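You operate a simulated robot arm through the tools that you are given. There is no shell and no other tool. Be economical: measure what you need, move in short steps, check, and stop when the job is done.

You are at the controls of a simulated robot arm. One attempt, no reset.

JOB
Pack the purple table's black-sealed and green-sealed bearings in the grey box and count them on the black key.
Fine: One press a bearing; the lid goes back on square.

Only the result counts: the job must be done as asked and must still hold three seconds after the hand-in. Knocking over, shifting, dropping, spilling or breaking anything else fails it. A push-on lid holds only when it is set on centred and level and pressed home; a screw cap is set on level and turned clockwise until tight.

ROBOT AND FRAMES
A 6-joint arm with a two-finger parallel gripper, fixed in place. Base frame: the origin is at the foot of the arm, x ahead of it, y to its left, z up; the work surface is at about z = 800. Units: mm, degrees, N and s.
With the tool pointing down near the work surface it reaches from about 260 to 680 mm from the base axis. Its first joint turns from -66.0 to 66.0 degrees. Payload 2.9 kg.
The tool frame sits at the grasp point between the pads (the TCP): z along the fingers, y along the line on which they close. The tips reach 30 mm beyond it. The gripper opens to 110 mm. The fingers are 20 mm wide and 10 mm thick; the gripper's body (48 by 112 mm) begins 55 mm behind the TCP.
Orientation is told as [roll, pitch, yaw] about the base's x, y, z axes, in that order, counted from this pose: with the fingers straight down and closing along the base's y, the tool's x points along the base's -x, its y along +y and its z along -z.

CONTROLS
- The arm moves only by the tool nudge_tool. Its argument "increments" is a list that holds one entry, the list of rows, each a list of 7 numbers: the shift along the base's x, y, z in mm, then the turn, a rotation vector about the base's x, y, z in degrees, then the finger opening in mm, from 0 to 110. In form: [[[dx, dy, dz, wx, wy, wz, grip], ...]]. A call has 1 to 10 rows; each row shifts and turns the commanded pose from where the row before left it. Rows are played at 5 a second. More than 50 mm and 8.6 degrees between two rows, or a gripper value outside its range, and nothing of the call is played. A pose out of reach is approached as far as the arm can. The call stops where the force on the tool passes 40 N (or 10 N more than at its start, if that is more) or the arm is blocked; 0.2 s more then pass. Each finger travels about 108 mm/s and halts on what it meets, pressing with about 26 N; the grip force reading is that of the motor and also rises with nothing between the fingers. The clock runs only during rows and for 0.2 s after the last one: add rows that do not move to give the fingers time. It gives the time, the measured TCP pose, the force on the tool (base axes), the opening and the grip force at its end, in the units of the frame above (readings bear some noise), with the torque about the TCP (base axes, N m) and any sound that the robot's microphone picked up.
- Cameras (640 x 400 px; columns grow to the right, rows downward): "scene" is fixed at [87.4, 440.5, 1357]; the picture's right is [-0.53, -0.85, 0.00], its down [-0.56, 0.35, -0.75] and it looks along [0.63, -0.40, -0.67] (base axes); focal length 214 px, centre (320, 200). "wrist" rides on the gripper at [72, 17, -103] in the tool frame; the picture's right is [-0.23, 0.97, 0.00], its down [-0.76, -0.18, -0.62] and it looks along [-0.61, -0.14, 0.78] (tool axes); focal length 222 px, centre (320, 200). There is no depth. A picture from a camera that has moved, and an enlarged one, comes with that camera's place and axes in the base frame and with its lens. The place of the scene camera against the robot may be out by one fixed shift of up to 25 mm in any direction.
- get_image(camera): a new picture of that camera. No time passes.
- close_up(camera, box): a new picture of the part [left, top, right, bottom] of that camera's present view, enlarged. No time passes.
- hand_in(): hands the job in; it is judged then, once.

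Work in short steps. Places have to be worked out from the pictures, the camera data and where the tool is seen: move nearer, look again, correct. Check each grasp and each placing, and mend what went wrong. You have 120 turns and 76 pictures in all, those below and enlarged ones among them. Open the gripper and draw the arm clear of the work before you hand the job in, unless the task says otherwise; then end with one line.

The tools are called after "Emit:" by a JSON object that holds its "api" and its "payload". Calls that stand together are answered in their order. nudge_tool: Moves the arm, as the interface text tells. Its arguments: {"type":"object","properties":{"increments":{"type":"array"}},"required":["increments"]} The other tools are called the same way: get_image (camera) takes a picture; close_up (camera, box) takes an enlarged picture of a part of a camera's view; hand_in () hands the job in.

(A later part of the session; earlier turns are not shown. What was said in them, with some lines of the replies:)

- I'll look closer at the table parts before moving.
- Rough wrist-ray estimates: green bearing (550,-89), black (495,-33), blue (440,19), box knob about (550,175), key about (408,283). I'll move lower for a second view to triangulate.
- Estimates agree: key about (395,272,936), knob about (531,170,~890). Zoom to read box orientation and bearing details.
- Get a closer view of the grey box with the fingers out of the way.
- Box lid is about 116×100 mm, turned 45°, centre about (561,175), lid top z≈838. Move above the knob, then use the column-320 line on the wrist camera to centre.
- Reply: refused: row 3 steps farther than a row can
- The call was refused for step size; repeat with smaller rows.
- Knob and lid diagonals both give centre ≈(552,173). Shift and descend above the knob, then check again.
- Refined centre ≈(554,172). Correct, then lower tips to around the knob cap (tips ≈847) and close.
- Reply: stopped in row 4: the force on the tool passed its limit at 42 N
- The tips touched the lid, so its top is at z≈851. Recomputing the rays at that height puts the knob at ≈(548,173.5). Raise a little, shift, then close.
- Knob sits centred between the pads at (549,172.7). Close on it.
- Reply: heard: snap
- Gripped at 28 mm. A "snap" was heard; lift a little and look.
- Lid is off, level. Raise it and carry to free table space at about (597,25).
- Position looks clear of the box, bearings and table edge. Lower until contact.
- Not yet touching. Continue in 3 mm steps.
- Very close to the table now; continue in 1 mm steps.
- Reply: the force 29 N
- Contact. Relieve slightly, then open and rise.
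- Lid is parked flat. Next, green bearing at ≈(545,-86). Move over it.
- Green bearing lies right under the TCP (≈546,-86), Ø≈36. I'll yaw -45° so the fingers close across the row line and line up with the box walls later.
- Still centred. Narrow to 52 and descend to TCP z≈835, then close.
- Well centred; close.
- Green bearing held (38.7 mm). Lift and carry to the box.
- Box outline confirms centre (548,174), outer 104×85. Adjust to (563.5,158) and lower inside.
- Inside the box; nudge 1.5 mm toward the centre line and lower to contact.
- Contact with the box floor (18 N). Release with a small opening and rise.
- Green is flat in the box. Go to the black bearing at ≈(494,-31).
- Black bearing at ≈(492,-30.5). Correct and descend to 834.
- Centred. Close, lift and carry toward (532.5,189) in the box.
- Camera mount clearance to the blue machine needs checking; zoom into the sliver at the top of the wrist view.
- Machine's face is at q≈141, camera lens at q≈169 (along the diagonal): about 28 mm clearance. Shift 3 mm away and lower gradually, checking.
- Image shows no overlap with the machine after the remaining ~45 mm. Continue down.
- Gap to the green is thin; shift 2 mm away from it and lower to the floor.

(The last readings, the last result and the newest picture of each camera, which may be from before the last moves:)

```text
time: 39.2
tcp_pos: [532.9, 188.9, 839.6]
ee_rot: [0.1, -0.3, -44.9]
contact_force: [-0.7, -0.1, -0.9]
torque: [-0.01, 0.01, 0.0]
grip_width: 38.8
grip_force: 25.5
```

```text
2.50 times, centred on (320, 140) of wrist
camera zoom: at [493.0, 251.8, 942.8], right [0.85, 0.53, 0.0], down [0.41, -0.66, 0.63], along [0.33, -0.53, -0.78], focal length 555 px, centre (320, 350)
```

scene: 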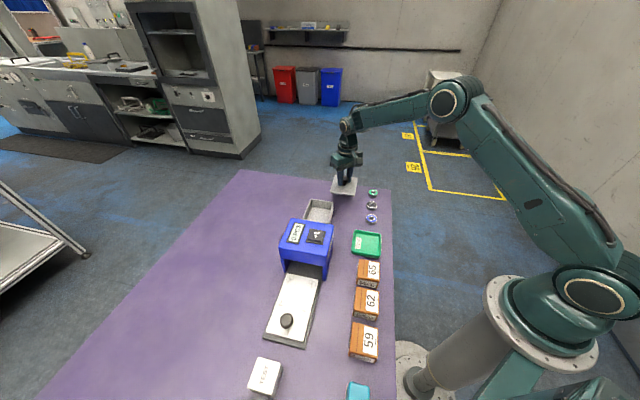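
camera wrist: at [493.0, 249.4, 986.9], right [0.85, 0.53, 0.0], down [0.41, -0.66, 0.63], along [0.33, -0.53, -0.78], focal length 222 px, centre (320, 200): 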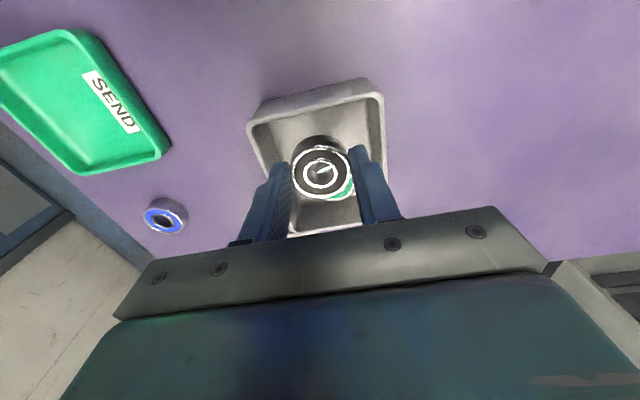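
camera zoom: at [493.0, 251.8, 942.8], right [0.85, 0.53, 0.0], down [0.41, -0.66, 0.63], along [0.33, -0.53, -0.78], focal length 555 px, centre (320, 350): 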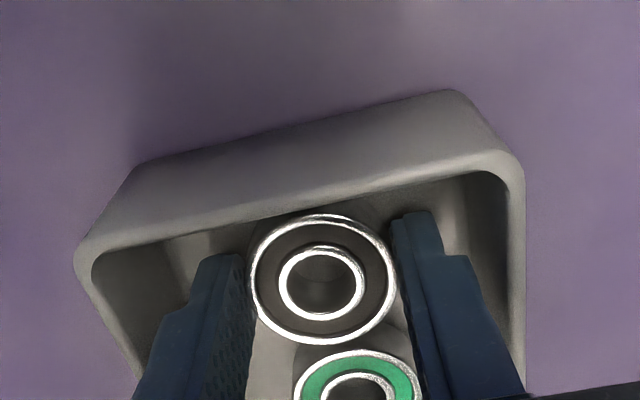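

Black sits beside the green, fingers clear of walls. Last millimetres.

Emit:
{"api": "nudge_tool", "payload": {"increments": [[[0, 0, -1, 0, 0, 0, 20], [0, 0, -1, 0, 0, 0, 20], [0, 0, 0, 0, 0, 0, 20]]]}}

```text
time: 40.0
tcp_pos: [532.5, 188.6, 839.5]
ee_rot: [0.2, -0.3, -45.0]
contact_force: [-2.5, -3.1, 18.8]
torque: [-0.22, 0.22, 0.03]
grip_width: 38.7
grip_force: 26.1
```

Contact. Release and rise.

Emit:
{"api": "nudge_tool", "payload": {"increments": [[[0, 0, 0.5, 0, 0, 0, 43], [0, 0, 0, 0, 0, 0, 46], [0, 0, 0, 0, 0, 0, 46], [0, 0, 20, 0, 0, 0, 46], [0, 0, 40, 0, 0, 0, 46], [0, 0, 45, 0, 0, 0, 46], [0, 0, 0, 0, 0, 0, 46]]]}}

Emit:
{"api": "get_image", "payload": {"camera": "wrist"}}

```text
time: 41.6
tcp_pos: [531.5, 189.3, 943.2]
ee_rot: [0.0, -0.2, -44.9]
contact_force: [-0.4, 0.7, 0.0]
torque: [0.01, -0.02, -0.05]
grip_width: 46.1
grip_force: 0.1
```

```text
34 pictures are left
camera wrist: at [490.9, 252.6, 1046.3], right [0.85, 0.53, 0.0], down [0.41, -0.66, 0.63], along [0.33, -0.53, -0.78], focal length 222 px, centre (320, 200)
```

wrist: 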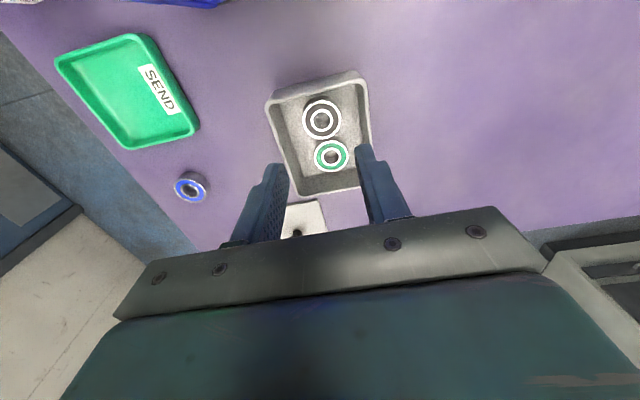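

Both bearings are flat in the box. Return to the lid, rotating back to yaw 0.

Emit:
{"api": "nudge_tool", "payload": {"increments": [[[11.2, -27.2, 0, 0, 0, 7.5, 60], [11.2, -27.2, 0, 0, 0, 7.5, 60], [11.2, -27.2, 0, 0, 0, 7.5, 60], [11.2, -27.2, 0, 0, 0, 7.5, 60], [11.2, -27.2, 0, 0, 0, 7.5, 60], [11.2, -27.2, 0, 0, 0, 7.5, 60], [0, 0, -33, 0, 0, 0, 60], [0, 0, 0, 0, 0, 0, 60]]]}}

Emit:
{"api": "close_up", "payload": {"camera": "wrist", "box": [200, 20, 440, 220]}}

```text
time: 43.5
tcp_pos: [599.3, 23.7, 907.9]
ee_rot: [0.2, -0.2, 0.2]
contact_force: [0.4, 0.0, 0.1]
torque: [0.01, -0.02, 0.01]
grip_width: 59.8
grip_force: 0.0
```

```text
2.00 times, centred on (320, 120) of wrist
camera zoom: at [525.9, 39.8, 1011.7], right [0.23, 0.97, 0.0], down [0.76, -0.18, 0.63], along [0.61, -0.14, -0.78], focal length 444 px, centre (320, 360)
```

zoom: 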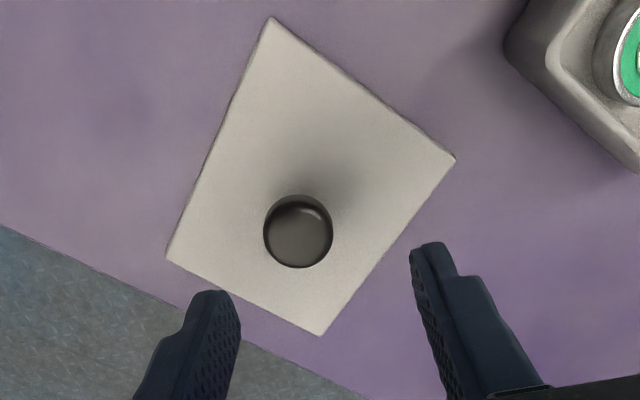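

The lid shifted ~10 mm in -y upon release, but is still flat and square: centre ≈(598,14). Align and descend partly.

Emit:
{"api": "nudge_tool", "payload": {"increments": [[[-1, -9.7, -10, 0, 0, 0, 60], [0, 0, -20, 0, 0, 0, 60], [0, 0, -20, 0, 0, 0, 60], [0, 0, -10, 0, 0, 0, 60], [0, 0, 0, 0, 0, 0, 60]]]}}

Emit:
{"api": "close_up", "payload": {"camera": "wrist", "box": [220, 60, 420, 220]}}

```text
time: 44.6
tcp_pos: [597.6, 14.1, 848.5]
ee_rot: [0.1, -0.2, 0.1]
contact_force: [0.6, 0.7, 0.3]
torque: [-0.03, -0.01, 0.0]
grip_width: 59.9
grip_force: 0.0
```

```text
2.50 times, centred on (320, 140) of wrist
camera zoom: at [524.1, 31.5, 952.5], right [0.23, 0.97, 0.0], down [0.76, -0.18, 0.63], along [0.61, -0.14, -0.78], focal length 555 px, centre (320, 350)
```

zoom: 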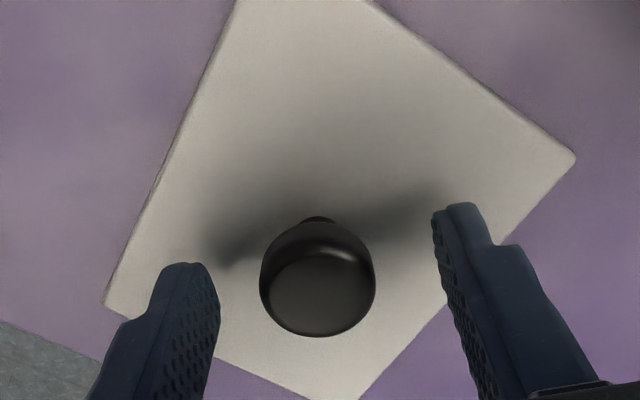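

Centred in y; nudge +1.2 in x, lower 8 mm and close on the knob.

Emit:
{"api": "nudge_tool", "payload": {"increments": [[[1.2, 0, -4, 0, 0, 0, 60], [0, 0, -4, 0, 0, 0, 60], [0, 0, 0, 0, 0, 0, 45], [0, 0, 0, 0, 0, 0, 34], [0, 0, 0, 0, 0, 0, 34]]]}}

Emit:
{"api": "close_up", "payload": {"camera": "wrist", "box": [220, 60, 420, 220]}}

```text
time: 45.9
tcp_pos: [598.8, 16.2, 841.7]
ee_rot: [0.1, -0.3, 0.2]
contact_force: [-0.9, 0.0, -0.9]
torque: [-0.01, -0.04, 0.0]
grip_width: 34.0
grip_force: 0.0
```

```text
2.50 times, centred on (320, 140) of wrist
camera zoom: at [525.9, 32.5, 945.2], right [0.23, 0.97, 0.0], down [0.76, -0.18, 0.63], along [0.61, -0.14, -0.78], focal length 555 px, centre (320, 350)
```

zoom: 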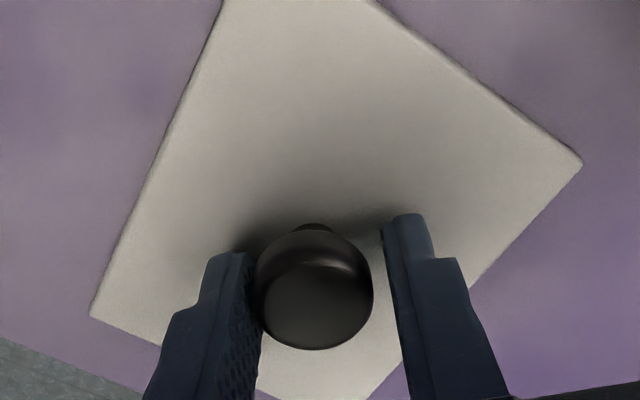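

Knob is ~1.5 mm toward the left finger; shift and close gently.

Emit:
{"api": "nudge_tool", "payload": {"increments": [[[0, -1.6, 0, 0, 0, 0, 34], [0, 0, 0, 0, 0, 0, 30], [0, 0, 0, 0, 0, 0, 26], [0, 0, 0, 0, 0, 0, 10], [0, 0, 0, 0, 0, 0, 10]]]}}

Emit:
{"api": "close_up", "payload": {"camera": "wrist", "box": [200, 20, 440, 220]}}

```text
time: 47.0
tcp_pos: [599.5, 14.4, 841.0]
ee_rot: [0.1, -0.2, 0.0]
contact_force: [0.3, -0.4, 1.2]
torque: [-0.01, -0.03, 0.03]
grip_width: 28.3
grip_force: 25.7
```

```text
2.00 times, centred on (320, 120) of wrist
camera zoom: at [525.9, 30.9, 945.4], right [0.23, 0.97, 0.0], down [0.76, -0.18, 0.63], along [0.61, -0.14, -0.78], focal length 444 px, centre (320, 360)
```

zoom: 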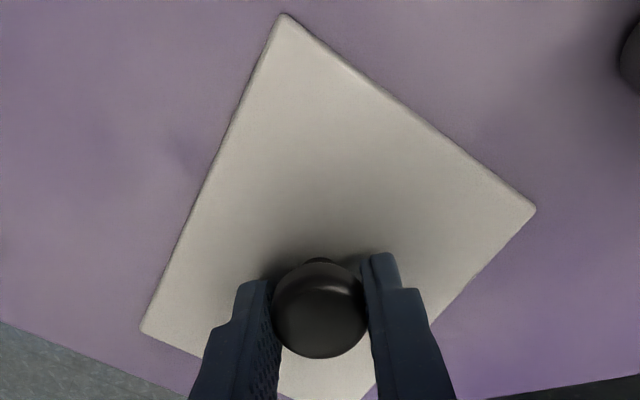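

Grip is good, lid orientation unchanged. Lift and carry back over the box.

Emit:
{"api": "nudge_tool", "payload": {"increments": [[[0, 0, 15, 0, 0, 0, 10], [0, 0, 40, 0, 0, 0, 10], [0, 0, 35, 0, 0, 0, 10], [-10, 32, 0, 0, 0, 0, 10], [-10, 32, 0, 0, 0, 0, 10], [-10, 32, 0, 0, 0, 0, 10], [-10, 32, 0, 0, 0, 0, 10], [-10.5, 30, 0, 0, 0, 0, 10], [0, 0, -15, 0, 0, 0, 10], [0, 0, 0, 0, 0, 0, 10]]]}}

Emit:
{"api": "get_image", "payload": {"camera": "wrist"}}

Emit:
{"api": "close_up", "payload": {"camera": "scene", "box": [280, 160, 360, 230]}}

```text
time: 49.2
tcp_pos: [550.5, 171.4, 916.8]
ee_rot: [0.1, -0.1, 0.2]
contact_force: [-0.4, -0.5, -0.1]
torque: [0.04, 0.01, -0.03]
grip_width: 28.3
grip_force: 25.8
```

```text
29 pictures are left
camera wrist: at [477.8, 187.7, 1020.5], right [0.23, 0.97, 0.0], down [0.76, -0.18, 0.63], along [0.61, -0.14, -0.78], focal length 222 px, centre (320, 200)
```

wrist: 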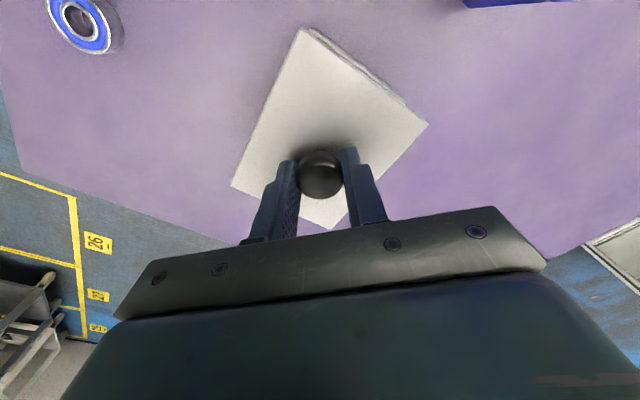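

```text
5.71 times, centred on (320, 195) of scene
camera zoom: at [87.4, 440.5, 1357.0], right [-0.53, -0.85, 0.0], down [-0.56, 0.35, -0.75], along [0.63, -0.4, -0.67], focal length 1226 px, centre (320, 229)
```

zoom: 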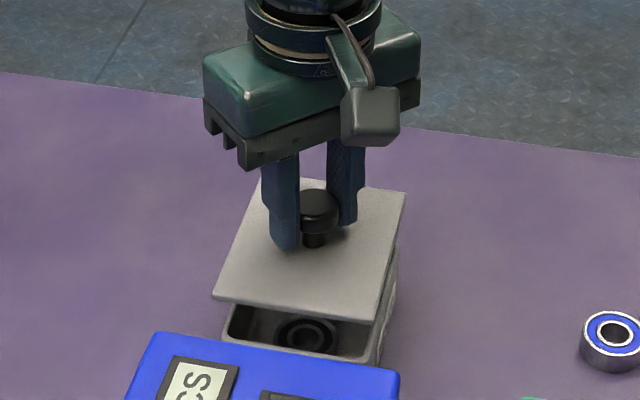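

Held pose matches the original. Apply (-0.7,+0.8) to return to the original grip pose and lower near the rim for an alignment look.

Emit:
{"api": "nudge_tool", "payload": {"increments": [[[-0.7, 0.8, -10, 0, 0, 0, 10], [0, 0, -12, 0, 0, 0, 10], [0, 0, 0, 0, 0, 0, 10]]]}}

Emit:
{"api": "close_up", "payload": {"camera": "wrist", "box": [200, 10, 440, 210]}}

Emit:
{"api": "close_up", "payload": {"camera": "scene", "box": [290, 175, 350, 225]}}

```text
time: 50.0
tcp_pos: [549.7, 172.5, 895.1]
ee_rot: [0.0, -0.3, 0.1]
contact_force: [0.7, -0.1, -0.7]
torque: [0.03, 0.01, 0.0]
grip_width: 28.4
grip_force: 26.2
```

```text
2.00 times, centred on (320, 110) of wrist
camera zoom: at [476.0, 189.1, 998.9], right [0.23, 0.97, 0.0], down [0.76, -0.18, 0.63], along [0.61, -0.14, -0.78], focal length 444 px, centre (320, 380)
```

zoom: 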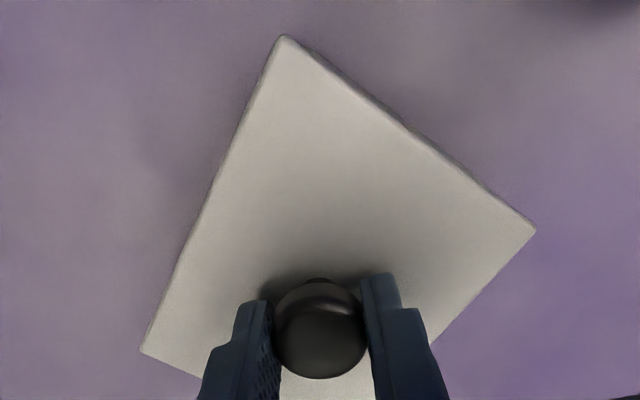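

```text
8.00 times, centred on (320, 200) of scene
camera zoom: at [87.4, 440.5, 1357.0], right [-0.53, -0.85, 0.0], down [-0.56, 0.35, -0.75], along [0.63, -0.4, -0.67], focal length 1716 px, centre (320, 200)
```

zoom: 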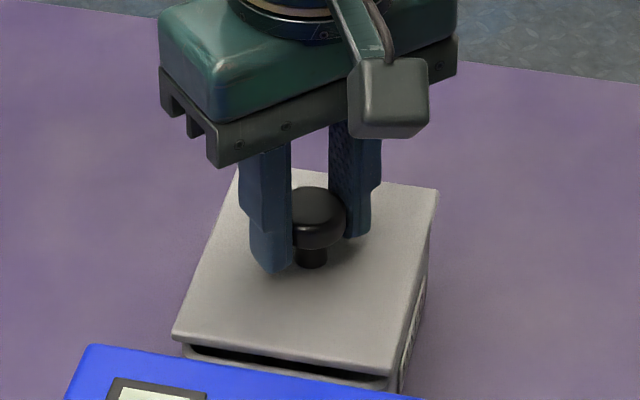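

Lid-in-hand matches the original within a pixel. Lower onto the rim until contact.

Emit:
{"api": "nudge_tool", "payload": {"increments": [[[0, 0, -4, 0, 0, 0, 10], [0, 0, -2, 0, 0, 0, 10], [0, 0, -2, 0, 0, 0, 10], [0, 0, -1, 0, 0, 0, 10], [0, 0, -1, 0, 0, 0, 10], [0, 0, 0, 0, 0, 0, 10]]]}}

Emit:
{"api": "close_up", "payload": {"camera": "scene", "box": [290, 175, 350, 225]}}

```text
time: 51.5
tcp_pos: [548.1, 172.7, 886.7]
ee_rot: [0.0, -0.3, 0.1]
contact_force: [-12.5, 1.4, 23.2]
torque: [0.02, 0.51, -0.02]
grip_width: 28.6
grip_force: 25.9
heard: snap
```

```text
8.00 times, centred on (320, 200) of scene
camera zoom: at [86.7, 440.4, 1357.0], right [-0.53, -0.85, 0.0], down [-0.56, 0.35, -0.75], along [0.63, -0.4, -0.67], focal length 1716 px, centre (320, 200)
```

zoom: 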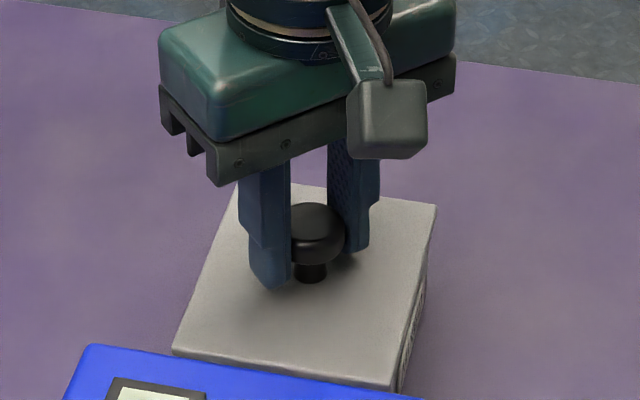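

Snapped on and looks exactly as originally seated. Relieve the load before opening slowly.

Emit:
{"api": "nudge_tool", "payload": {"increments": [[[0, 0, 0.7, 0, 0, 0, 10], [0, 0, 0, 0, 0, 0, 10]]]}}

```text
time: 52.0
tcp_pos: [549.1, 172.8, 887.0]
ee_rot: [0.2, -0.2, 0.3]
contact_force: [-13.6, 4.8, 22.3]
torque: [0.1, 0.16, 0.03]
grip_width: 28.4
grip_force: 26.3
```

Emit:
{"api": "nudge_tool", "payload": {"increments": [[[-0.3, 0, 0.7, 0, 0, 0, 10], [0, 0, 0, 0, 0, 0, 10]]]}}

```text
time: 52.6
tcp_pos: [547.2, 172.8, 887.2]
ee_rot: [0.1, -0.3, 0.0]
contact_force: [-8.4, 6.7, 14.2]
torque: [0.16, 0.13, 0.01]
grip_width: 28.7
grip_force: 25.8
```

Emit:
{"api": "nudge_tool", "payload": {"increments": [[[-0.4, 0.3, 0.7, 0, 0, 0, 10], [0, 0, 0, 0, 0, 0, 10]]]}}

```text
time: 53.2
tcp_pos: [547.1, 172.5, 886.3]
ee_rot: [0.0, 0.0, -0.1]
contact_force: [0.3, 0.7, 2.1]
torque: [0.03, -0.15, 0.05]
grip_width: 28.5
grip_force: 26.3
heard: snap
```

Another snap — the latch may have released as I relieved it. Look.

Emit:
{"api": "close_up", "payload": {"camera": "scene", "box": [290, 175, 350, 225]}}

```text
8.00 times, centred on (320, 200) of scene
camera zoom: at [87.3, 440.5, 1357.0], right [-0.53, -0.85, 0.0], down [-0.56, 0.35, -0.75], along [0.63, -0.4, -0.67], focal length 1716 px, centre (320, 200)
```

zoom: 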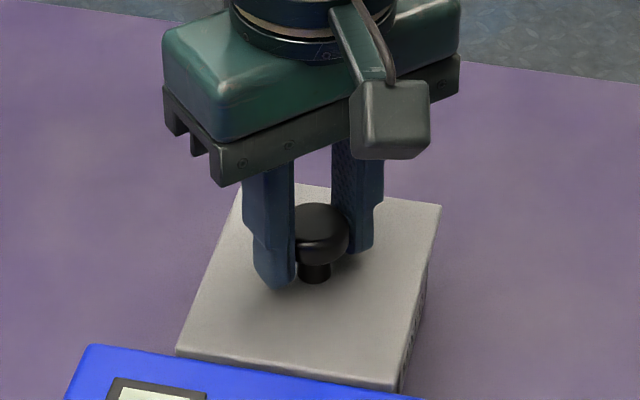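

The lid came loose and shifted ~1 mm with my relief. Lift 3 mm, restore xy, and re-seat; then release while still lightly loaded.

Emit:
{"api": "nudge_tool", "payload": {"increments": [[[0, 0, 3, 0, 0, 0, 10], [0.7, -0.3, 0, 0, 0, 0, 10], [0, 0, 0, 0, 0, 0, 10]]]}}

Emit:
{"api": "close_up", "payload": {"camera": "scene", "box": [290, 175, 350, 225]}}

```text
time: 54.0
tcp_pos: [548.8, 173.3, 890.3]
ee_rot: [0.1, -0.2, 0.1]
contact_force: [0.4, 0.8, -1.0]
torque: [-0.01, 0.04, 0.01]
grip_width: 28.6
grip_force: 26.2
```

```text
8.00 times, centred on (320, 200) of scene
camera zoom: at [87.4, 440.5, 1357.0], right [-0.53, -0.85, 0.0], down [-0.56, 0.35, -0.75], along [0.63, -0.4, -0.67], focal length 1716 px, centre (320, 200)
```

zoom: 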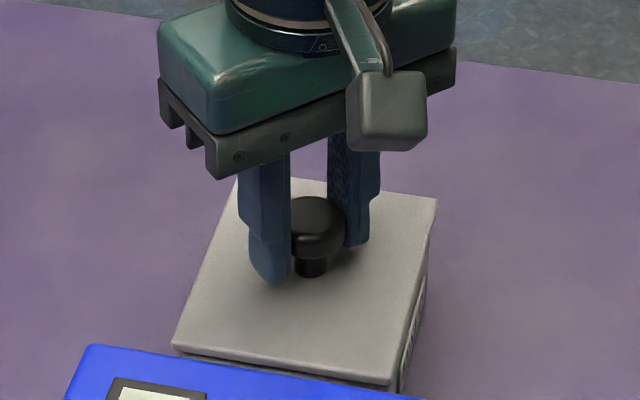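

Back at the original columns. Press down 5 mm to re-seat.

Emit:
{"api": "nudge_tool", "payload": {"increments": [[[0, 0, -2, 0, 0, 0, 10], [0, 0, -2, 0, 0, 0, 10], [0, 0, -1, 0, 0, 0, 10], [0, 0, -0.5, 0, 0, 0, 10], [0, 0, 0, 0, 0, 0, 10]]]}}

```text
time: 55.2
tcp_pos: [548.7, 173.7, 886.9]
ee_rot: [0.1, -0.3, 0.1]
contact_force: [-2.7, 0.8, 12.6]
torque: [-0.02, 0.16, 0.02]
grip_width: 28.6
grip_force: 25.8
```

No snap yet; push a bit more.

Emit:
{"api": "nudge_tool", "payload": {"increments": [[[0, 0, -0.7, 0, 0, 0, 10], [0, 0, -0.7, 0, 0, 0, 10], [0, 0, 0, 0, 0, 0, 10]]]}}

```text
time: 56.0
tcp_pos: [548.6, 173.6, 887.5]
ee_rot: [0.2, -0.4, 0.2]
contact_force: [-6.5, 5.1, 28.1]
torque: [0.14, 0.17, 0.03]
grip_width: 28.5
grip_force: 26.7
```

Emit:
{"api": "nudge_tool", "payload": {"increments": [[[0, 0, -0.5, 0, 0, 0, 10], [0, 0, -0.5, 0, 0, 0, 10], [0, 0, 0, 0, 0, 0, 10]]]}}

Emit:
{"api": "close_up", "payload": {"camera": "scene", "box": [290, 175, 350, 225]}}

Emit:
{"api": "close_up", "payload": {"camera": "wrist", "box": [200, 10, 440, 210]}}

```text
time: 56.9
tcp_pos: [549.9, 174.2, 886.3]
ee_rot: [0.3, -0.4, 0.0]
contact_force: [-4.3, 6.3, 29.8]
torque: [0.16, 0.02, -0.02]
grip_width: 28.5
grip_force: 25.9
```

```text
8.00 times, centred on (320, 200) of scene
camera zoom: at [86.8, 440.5, 1357.0], right [-0.53, -0.85, 0.0], down [-0.56, 0.35, -0.75], along [0.63, -0.4, -0.67], focal length 1716 px, centre (320, 200)
```

zoom: 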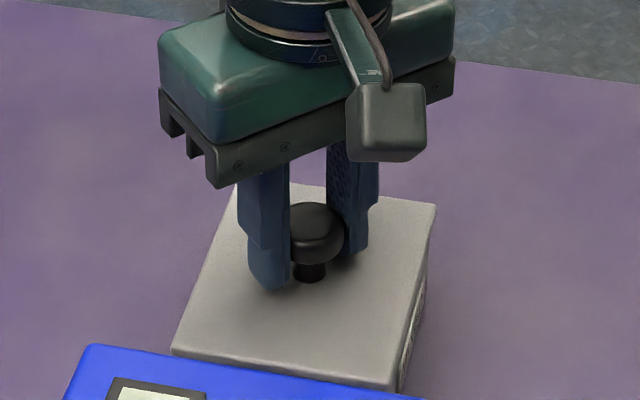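

```text
2.00 times, centred on (320, 110) of wrist
camera zoom: at [475.9, 189.5, 988.4], right [0.23, 0.97, 0.0], down [0.76, -0.18, 0.63], along [0.61, -0.14, -0.78], focal length 444 px, centre (320, 380)
```

zoom: 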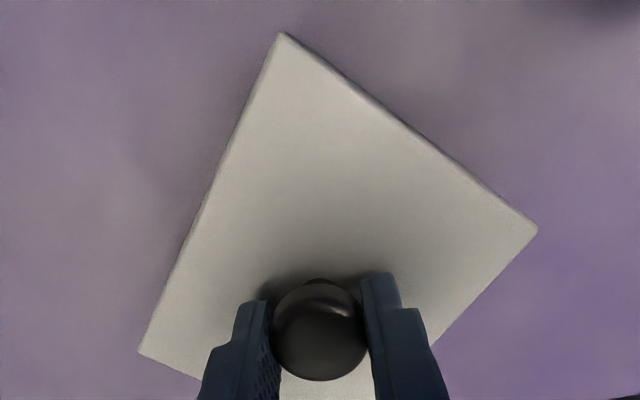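

Lid sits as at start; the knob now slips slightly in the grip. Open slowly, then press the knob top with closed fingers.

Emit:
{"api": "nudge_tool", "payload": {"increments": [[[0, 0, 1, 0, 0, 0, 30], [0, 0, 0, 0, 0, 0, 34], [0, 0, 0, 0, 0, 0, 50], [0, 0, 0, 0, 0, 0, 60], [0, 0, 25, 0, 0, 0, 60], [0, 0, 25, 0, 0, 0, 60], [0, 0, 0, 0, 0, 0, 60]]]}}

Emit:
{"api": "close_up", "payload": {"camera": "scene", "box": [290, 175, 350, 225]}}

Emit:
{"api": "close_up", "payload": {"camera": "wrist", "box": [200, 10, 440, 210]}}

```text
time: 58.5
tcp_pos: [548.4, 171.5, 933.6]
ee_rot: [0.1, -0.2, 0.2]
contact_force: [-0.1, -0.5, 0.2]
torque: [0.01, 0.04, -0.01]
grip_width: 59.9
grip_force: 0.1
heard: snap
```

```text
8.00 times, centred on (320, 200) of scene
camera zoom: at [87.4, 440.5, 1357.0], right [-0.53, -0.85, 0.0], down [-0.56, 0.35, -0.75], along [0.63, -0.4, -0.67], focal length 1716 px, centre (320, 200)
```

zoom: 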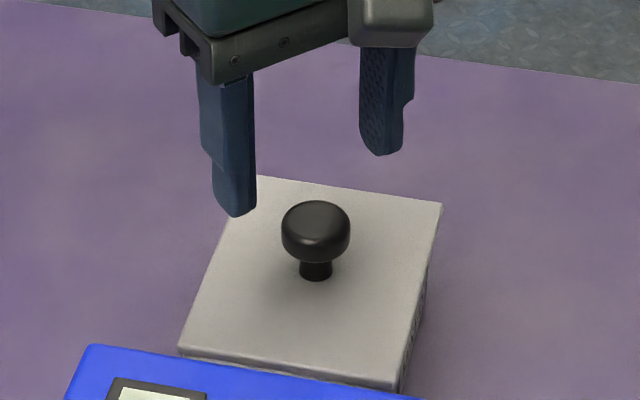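

```text
2.00 times, centred on (320, 110) of wrist
camera zoom: at [476.7, 189.1, 1037.8], right [0.23, 0.97, 0.0], down [0.76, -0.18, 0.63], along [0.61, -0.14, -0.78], focal length 444 px, centre (320, 380)
```

zoom: 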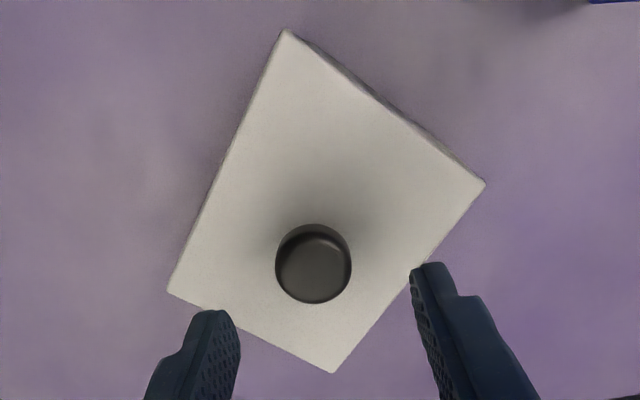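

On release the lid got shoved ~2 mm (fast opening from full squeeze). I'll regrip softly, reseat, and release by tapering the squeeze in tiny steps.

Emit:
{"api": "nudge_tool", "payload": {"increments": [[[-0.5, -1, -25, 0, 0, 0, 50], [0, 0, -21, 0, 0, 0, 50], [0, 0, 0, 0, 0, 0, 36], [0, 0, 0, 0, 0, 0, 32], [0, 0, 0, 0, 0, 0, 32]]]}}

Emit:
{"api": "close_up", "payload": {"camera": "wrist", "box": [260, 120, 380, 220]}}

```text
time: 59.6
tcp_pos: [547.6, 171.4, 889.2]
ee_rot: [0.1, -0.2, 0.1]
contact_force: [-0.3, 0.3, -0.5]
torque: [0.0, 0.04, 0.02]
grip_width: 32.1
grip_force: 0.1
```

```text
4.00 times, centred on (320, 170) of wrist
camera zoom: at [475.7, 187.4, 992.5], right [0.23, 0.97, 0.0], down [0.76, -0.18, 0.63], along [0.61, -0.14, -0.78], focal length 888 px, centre (320, 320)
```

zoom: 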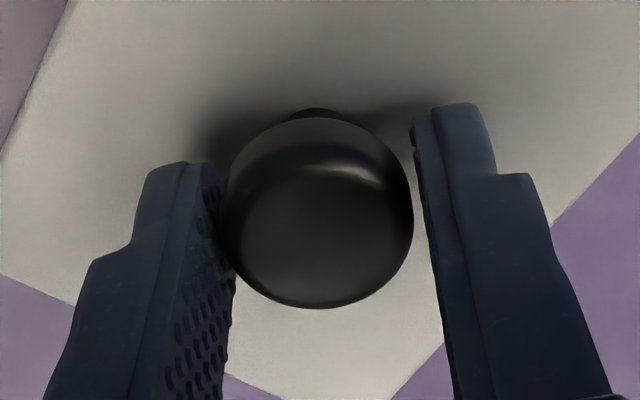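

Nearly centred; shift -0.4 and close softly, then lift 2 mm and move (+1,+1.5).

Emit:
{"api": "nudge_tool", "payload": {"increments": [[[0, -0.4, -2, 0, 0, 0, 31], [0, 0, 0, 0, 0, 0, 29.5], [0, 0, 0, 0, 0, 0, 28.5], [0, 0, 0, 0, 0, 0, 26], [0, 0, 0, 0, 0, 0, 22], [0, 0, 2.5, 0, 0, 0, 22], [1, 1.5, 0, 0, 0, 0, 22], [0, 0, 0, 0, 0, 0, 22]]]}}

Emit:
{"api": "close_up", "payload": {"camera": "scene", "box": [290, 175, 350, 225]}}

```text
time: 61.5
tcp_pos: [548.8, 174.0, 889.1]
ee_rot: [0.2, -0.2, 0.2]
contact_force: [-0.3, 0.4, 0.3]
torque: [-0.04, 0.0, 0.01]
grip_width: 28.5
grip_force: 26.0
heard: snap
```

```text
8.00 times, centred on (320, 200) of scene
camera zoom: at [87.4, 440.5, 1357.0], right [-0.53, -0.85, 0.0], down [-0.56, 0.35, -0.75], along [0.63, -0.4, -0.67], focal length 1716 px, centre (320, 200)
```

zoom: 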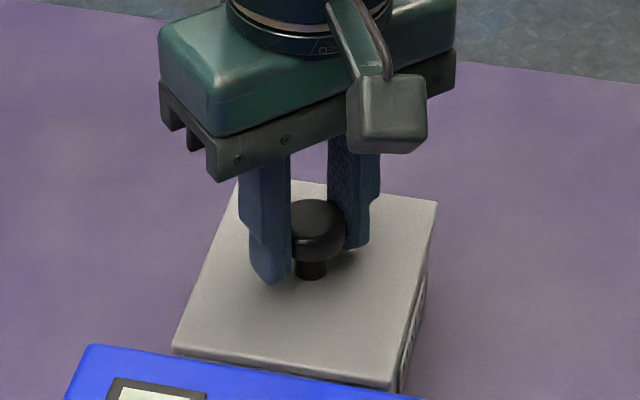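

Snaps alternate on/off consistently, so the lid is off now and aligned at the original spot. Press down to seat.

Emit:
{"api": "nudge_tool", "payload": {"increments": [[[0, 0, -1.5, 0, 0, 0, 22], [0, 0, -1, 0, 0, 0, 22], [0, 0, -1, 0, 0, 0, 22], [0, 0, -1, 0, 0, 0, 22], [0, 0, 0, 0, 0, 0, 22]]]}}

```text
time: 62.6
tcp_pos: [549.0, 171.8, 885.4]
ee_rot: [0.2, -0.4, 0.0]
contact_force: [-8.7, -3.7, 28.0]
torque: [-0.1, 0.17, 0.0]
grip_width: 28.7
grip_force: 26.3
```

28 N, no snap. Taper the grip off with most load relieved, then I'll press from the knob top.

Emit:
{"api": "nudge_tool", "payload": {"increments": [[[0, 0, 1, 0, 0, 0, 25], [0, 0, 0.5, 0, 0, 0, 27], [0, 0, 0, 0, 0, 0, 28], [0, 0, 0, 0, 0, 0, 28.4], [0, 0, 0, 0, 0, 0, 28.8], [0, 0, 0, 0, 0, 0, 29.4], [0, 0, 0, 0, 0, 0, 30.5], [0, 0, 0, 0, 0, 0, 32], [0, 0, 0, 0, 0, 0, 36]]]}}

Emit:
{"api": "close_up", "payload": {"camera": "scene", "box": [290, 175, 350, 225]}}

```text
time: 64.7
tcp_pos: [548.3, 173.4, 884.9]
ee_rot: [0.1, -0.2, 0.0]
contact_force: [0.1, -0.2, 0.6]
torque: [0.0, 0.02, 0.01]
grip_width: 35.8
grip_force: 0.2
heard: snap
```

```text
8.00 times, centred on (320, 200) of scene
camera zoom: at [87.4, 440.5, 1357.0], right [-0.53, -0.85, 0.0], down [-0.56, 0.35, -0.75], along [0.63, -0.4, -0.67], focal length 1716 px, centre (320, 200)
```

zoom: 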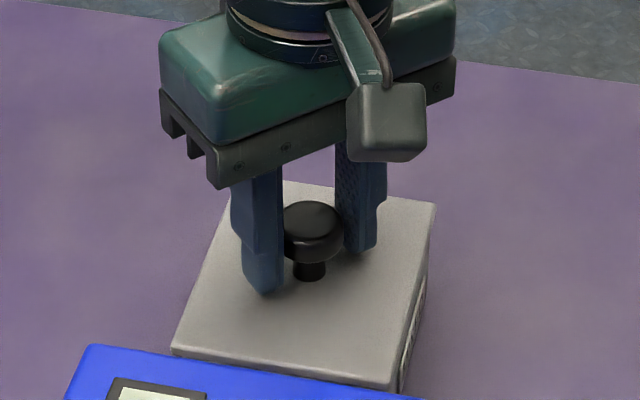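

No shift this time, and it snapped on. Open a bit more, rise and press the knob top with closed fingers to make sure it's home.

Emit:
{"api": "nudge_tool", "payload": {"increments": [[[0, 0, 0, 0, 0, 0, 50], [0, 0, 20, 0, 0, 0, 50], [0, 0, 25, 0, 0, 0, 50], [0, 0, 0, 0, 0, 0, 20], [0, 0, 0, 0, 0, 0, 0], [0, 0, 0, 0, 0, 0, 0], [0, 0, -10, 0, 0, 0, 0], [0, 0, -8, 0, 0, 0, 0], [0, 0, 0, 0, 0, 0, 0]]]}}

Emit:
{"api": "close_up", "payload": {"camera": "wrist", "box": [200, 10, 440, 210]}}

```text
time: 66.7
tcp_pos: [549.2, 171.4, 911.5]
ee_rot: [0.1, -0.2, 0.2]
contact_force: [-0.2, -0.2, -0.7]
torque: [0.03, -0.03, -0.01]
grip_width: 0.0
grip_force: 26.3
```

```text
2.00 times, centred on (320, 110) of wrist
camera zoom: at [476.2, 189.2, 1014.7], right [0.23, 0.97, 0.0], down [0.76, -0.18, 0.63], along [0.61, -0.14, -0.78], focal length 444 px, centre (320, 380)
```

zoom: 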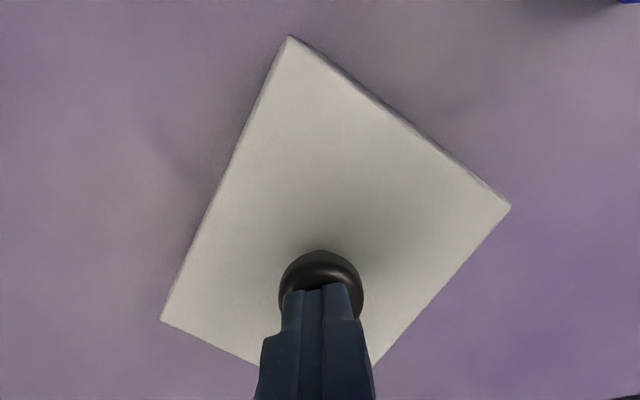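

Fingers are over the knob top. Press down in small steps to ~30 N.

Emit:
{"api": "nudge_tool", "payload": {"increments": [[[0, 0, -3, 0, 0, 0, 0], [0, 0, -2, 0, 0, 0, 0], [0, 0, -1, 0, 0, 0, 0], [0, 0, -1, 0, 0, 0, 0], [0, 0, -1, 0, 0, 0, 0], [0, 0, -1, 0, 0, 0, 0], [0, 0, 0, 0, 0, 0, 0]]]}}

```text
time: 67.5
tcp_pos: [551.0, 173.7, 910.6]
ee_rot: [0.1, -0.4, 0.1]
contact_force: [-4.7, -1.5, 7.0]
torque: [-0.04, 0.16, 0.0]
grip_width: 0.1
grip_force: 26.1
stopped in row 3: the force on the tool passed its limit at 43 N (the readings are from after the stop); the commanded pose is now the measured one
```

43 N peak with no further snap: the lid is home. Rise and check before going to the key.

Emit:
{"api": "nudge_tool", "payload": {"increments": [[[0, 0, 40, 0, 0, 0, 0], [0, 0, 45, 0, 0, 0, 0], [0, 0, 20, 0, 0, 0, 0], [0, 0, 0, 0, 0, 0, 0]]]}}

Emit:
{"api": "close_up", "payload": {"camera": "scene", "box": [290, 175, 350, 225]}}

```text
time: 68.5
tcp_pos: [550.4, 172.1, 1015.3]
ee_rot: [0.1, -0.5, 0.0]
contact_force: [-0.4, 0.1, -0.7]
torque: [0.01, -0.01, -0.04]
grip_width: 0.0
grip_force: 26.3
```

```text
8.00 times, centred on (320, 200) of scene
camera zoom: at [87.4, 440.5, 1357.0], right [-0.53, -0.85, 0.0], down [-0.56, 0.35, -0.75], along [0.63, -0.4, -0.67], focal length 1716 px, centre (320, 200)
```

zoom: 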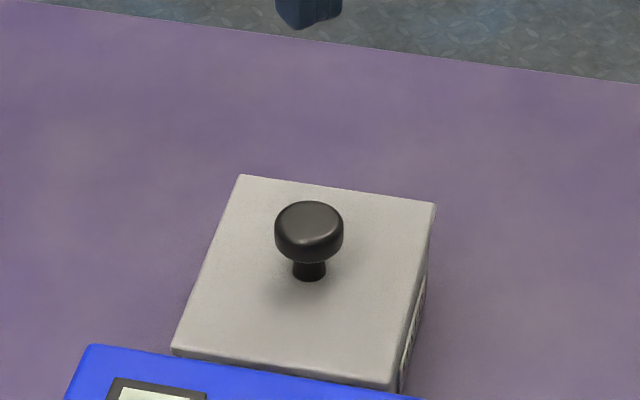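

Lid is square and home. Now move above the +1 key at ≈(395,272).

Emit:
{"api": "nudge_tool", "payload": {"increments": [[[-38, 25, 0, 0, 0.3, 0, 0], [-39, 25, 0, 0, 0, 0, 0], [-39, 25, 0, 0, 0, 0, 0], [-39, 25, 0, 0, 0, 0, 0], [0, 0, 0, 0, 0, 0, 0]]]}}

Emit:
{"api": "get_image", "payload": {"camera": "wrist"}}

```text
time: 69.7
tcp_pos: [395.2, 271.2, 1013.9]
ee_rot: [0.1, -0.1, 0.1]
contact_force: [0.1, 0.1, -0.1]
torque: [0.01, 0.02, -0.05]
grip_width: 0.0
grip_force: 26.3
```

```text
13 pictures are left
camera wrist: at [321.0, 287.7, 1118.5], right [0.23, 0.97, 0.0], down [0.76, -0.18, 0.62], along [0.61, -0.14, -0.78], focal length 222 px, centre (320, 200)
```

wrist: 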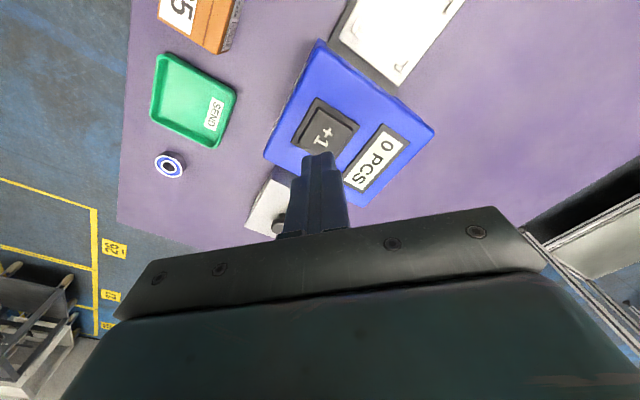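

Key centre ≈(392,275). Shift and descend close to the key top.

Emit:
{"api": "nudge_tool", "payload": {"increments": [[[-3, 3.5, -15, 0, 0, 0, 0], [0, 0, -15, 0, 0, 0, 0], [0, 0, 0, 0, 0, 0, 0]]]}}

Emit:
{"api": "close_up", "payload": {"camera": "wrist", "box": [200, 10, 440, 210]}}

Emit:
{"api": "close_up", "payload": {"camera": "scene", "box": [270, 180, 350, 260]}}

```text
time: 70.5
tcp_pos: [393.2, 275.0, 984.9]
ee_rot: [0.1, 0.0, 0.1]
contact_force: [-0.1, 0.4, -0.3]
torque: [-0.01, 0.01, 0.06]
grip_width: 0.0
grip_force: 25.9
```

```text
2.00 times, centred on (320, 110) of wrist
camera zoom: at [318.4, 291.7, 1087.9], right [0.23, 0.97, 0.0], down [0.76, -0.18, 0.62], along [0.61, -0.14, -0.78], focal length 444 px, centre (320, 380)
```

zoom: 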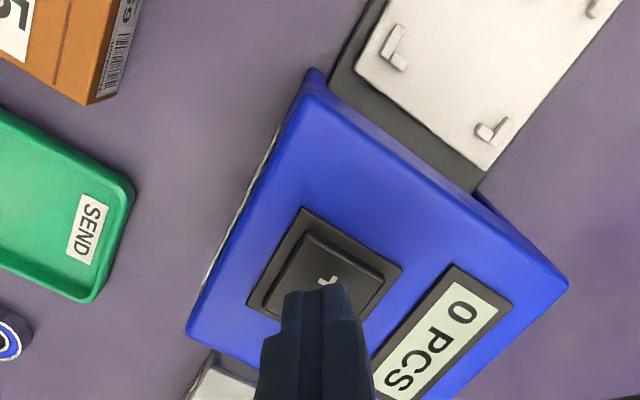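

```text
5.00 times, centred on (310, 220) of scene
camera zoom: at [87.4, 440.5, 1357.0], right [-0.53, -0.85, 0.0], down [-0.56, 0.35, -0.75], along [0.63, -0.4, -0.67], focal length 1072 px, centre (370, 100)
```

zoom: 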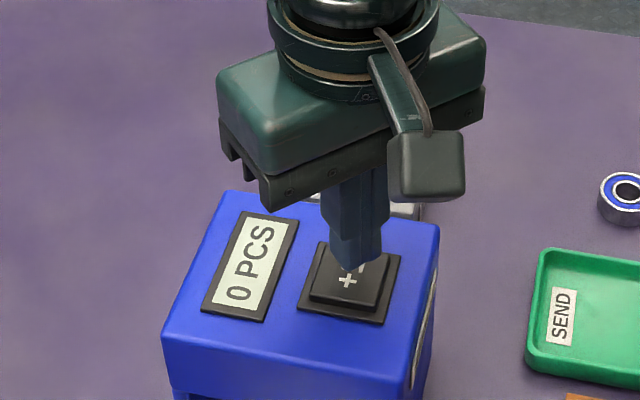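

Tip is over the key. Shift +2 x and descend in small steps until it registers.

Emit:
{"api": "nudge_tool", "payload": {"increments": [[[2, 0.5, -6, 0, 0, 0, 0], [0, 0, -4, 0, 0, 0, 0], [0, 0, -3, 0, 0, 0, 0], [0, 0, -1, 0, 0, 0, 0], [0, 0, 0, 0, 0, 0, 0]]]}}

```text
time: 71.7
tcp_pos: [394.4, 277.2, 971.1]
ee_rot: [0.1, -0.2, 0.0]
contact_force: [0.1, -0.1, 0.0]
torque: [0.0, -0.01, -0.01]
grip_width: 0.2
grip_force: 25.8
```

Emit:
{"api": "nudge_tool", "payload": {"increments": [[[0, 0, -1, 0, 0, 0, 0], [0, 0, -1, 0, 0, 0, 0], [0, 0, -1, 0, 0, 0, 0], [0, 0, -1, 0, 0, 0, 0], [0, 0, 0, 0, 0, 0, 0]]]}}

```text
time: 72.8
tcp_pos: [394.6, 277.3, 966.0]
ee_rot: [0.0, -0.2, 0.0]
contact_force: [0.6, 0.0, -0.3]
torque: [0.01, 0.01, 0.0]
grip_width: 0.0
grip_force: 26.2
```

No contact yet; continue.

Emit:
{"api": "nudge_tool", "payload": {"increments": [[[0, 0, -1, 0, 0, 0, 0], [0, 0, -1, 0, 0, 0, 0], [0, 0, -1, 0, 0, 0, 0], [0, 0, -1, 0, 0, 0, 0], [0, 0, 0, 0, 0, 0, 0]]]}}

```text
time: 74.0
tcp_pos: [393.8, 276.7, 962.8]
ee_rot: [0.1, -0.2, 0.0]
contact_force: [0.4, 1.4, 0.6]
torque: [0.03, -0.01, -0.02]
grip_width: 0.0
grip_force: 25.9
```

Emit:
{"api": "nudge_tool", "payload": {"increments": [[[0, 0, -1, 0, 0, 0, 0], [0, 0, -1, 0, 0, 0, 0], [0, 0, -1, 0, 0, 0, 0], [0, 0, -1, 0, 0, 0, 0], [0, 0, 0, 0, 0, 0, 0]]]}}

```text
time: 75.2
tcp_pos: [395.7, 277.1, 958.7]
ee_rot: [0.1, 0.0, -0.1]
contact_force: [-1.8, -0.7, 4.8]
torque: [-0.01, 0.13, 0.0]
grip_width: 0.0
grip_force: 25.8
heard: click
```

Click heard at z≈958.7. Rise well clear and check the display.

Emit:
{"api": "nudge_tool", "payload": {"increments": [[[0, 0, 8, 0, 0, 0, 0], [0, 0, 7, 0, 0, 0, 0], [0, 0, 0, 0, 0, 0, 0]]]}}

Emit:
{"api": "close_up", "payload": {"camera": "scene", "box": [270, 180, 350, 260]}}

```text
time: 76.0
tcp_pos: [394.1, 276.7, 973.6]
ee_rot: [0.1, 0.0, 0.0]
contact_force: [-0.2, 0.1, -0.5]
torque: [-0.01, -0.02, 0.0]
grip_width: 0.1
grip_force: 26.2
```

```text
5.00 times, centred on (310, 220) of scene
camera zoom: at [87.4, 440.5, 1357.0], right [-0.53, -0.85, 0.0], down [-0.56, 0.35, -0.75], along [0.63, -0.4, -0.67], focal length 1072 px, centre (370, 100)
```

zoom: 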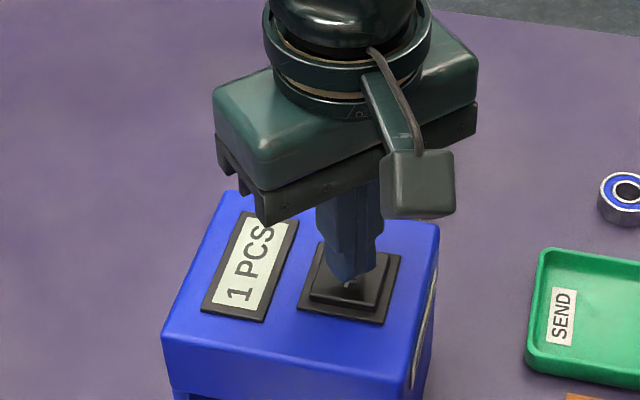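

Display reads 1 PCS. Second press: same depth, then rise.

Emit:
{"api": "nudge_tool", "payload": {"increments": [[[0, 0, -6, 0, 0, 0, 0], [0, 0, -5, 0, 0, 0, 0], [0, 0, -2, 0, 0, 0, 0], [0, 0, -1, 0, 0, 0, 0], [0, 0, -1, 0, 0, 0, 0], [0, 0, 0, 0, 0, 0, 0]]]}}

```text
time: 77.5
tcp_pos: [393.2, 277.8, 958.7]
ee_rot: [0.1, -0.2, 0.0]
contact_force: [-0.1, 0.7, 6.2]
torque: [0.03, 0.03, 0.04]
grip_width: 0.0
grip_force: 26.3
heard: click
```

Click heard again. Rise clear, open the gripper, and check display and scene.

Emit:
{"api": "nudge_tool", "payload": {"increments": [[[0, 0, 20, 0, 0, 0, 0], [0, 0, 45, 0, 0, 0, 0], [0, 0, 45, 0, 0, 0, 0], [0, -20, 40, 0, 0, 0, 40], [0, -30, 35, 0, 0, 0, 80], [0, -40, 20, 0, 0, 0, 110], [0, -25, 20, 0, 0, 0, 110], [0, 0, 0, 0, 0, 0, 110]]]}}

Emit:
{"api": "close_up", "payload": {"camera": "scene", "box": [240, 160, 400, 270]}}

Emit:
{"api": "close_up", "payload": {"camera": "scene", "box": [290, 175, 350, 225]}}

```text
time: 79.2
tcp_pos: [394.4, 162.5, 1186.4]
ee_rot: [0.1, -0.1, 0.1]
contact_force: [-0.3, 0.4, 1.0]
torque: [-0.01, -0.03, -0.01]
grip_width: 110.3
grip_force: 0.0
```

```text
3.64 times, centred on (320, 215) of scene
camera zoom: at [87.4, 440.5, 1357.0], right [-0.53, -0.85, 0.0], down [-0.56, 0.35, -0.75], along [0.63, -0.4, -0.67], focal length 780 px, centre (320, 146)
```

zoom: 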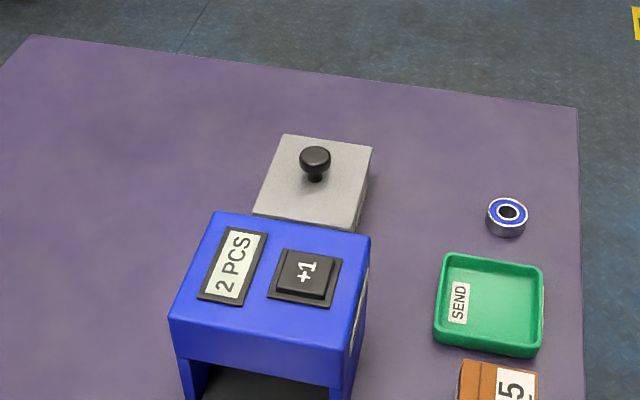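

```text
8.00 times, centred on (320, 200) of scene
camera zoom: at [87.4, 440.5, 1357.0], right [-0.53, -0.85, 0.0], down [-0.56, 0.35, -0.75], along [0.63, -0.4, -0.67], focal length 1716 px, centre (320, 200)
```

zoom: 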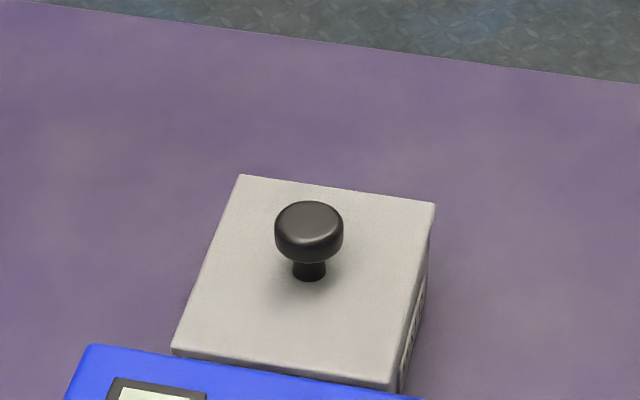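

Display reads 2 PCS, the lid is seated square, the blue bearing is untouched and the arm is clear. Handing in.

Emit:
{"api": "hand_in", "payload": {}}

```text
The job is handed in.
```

The black-sealed and green-sealed bearings are in the grey box, the lid is back on square and pressed home, and the counter reads 2 PCS after one press per bearing.
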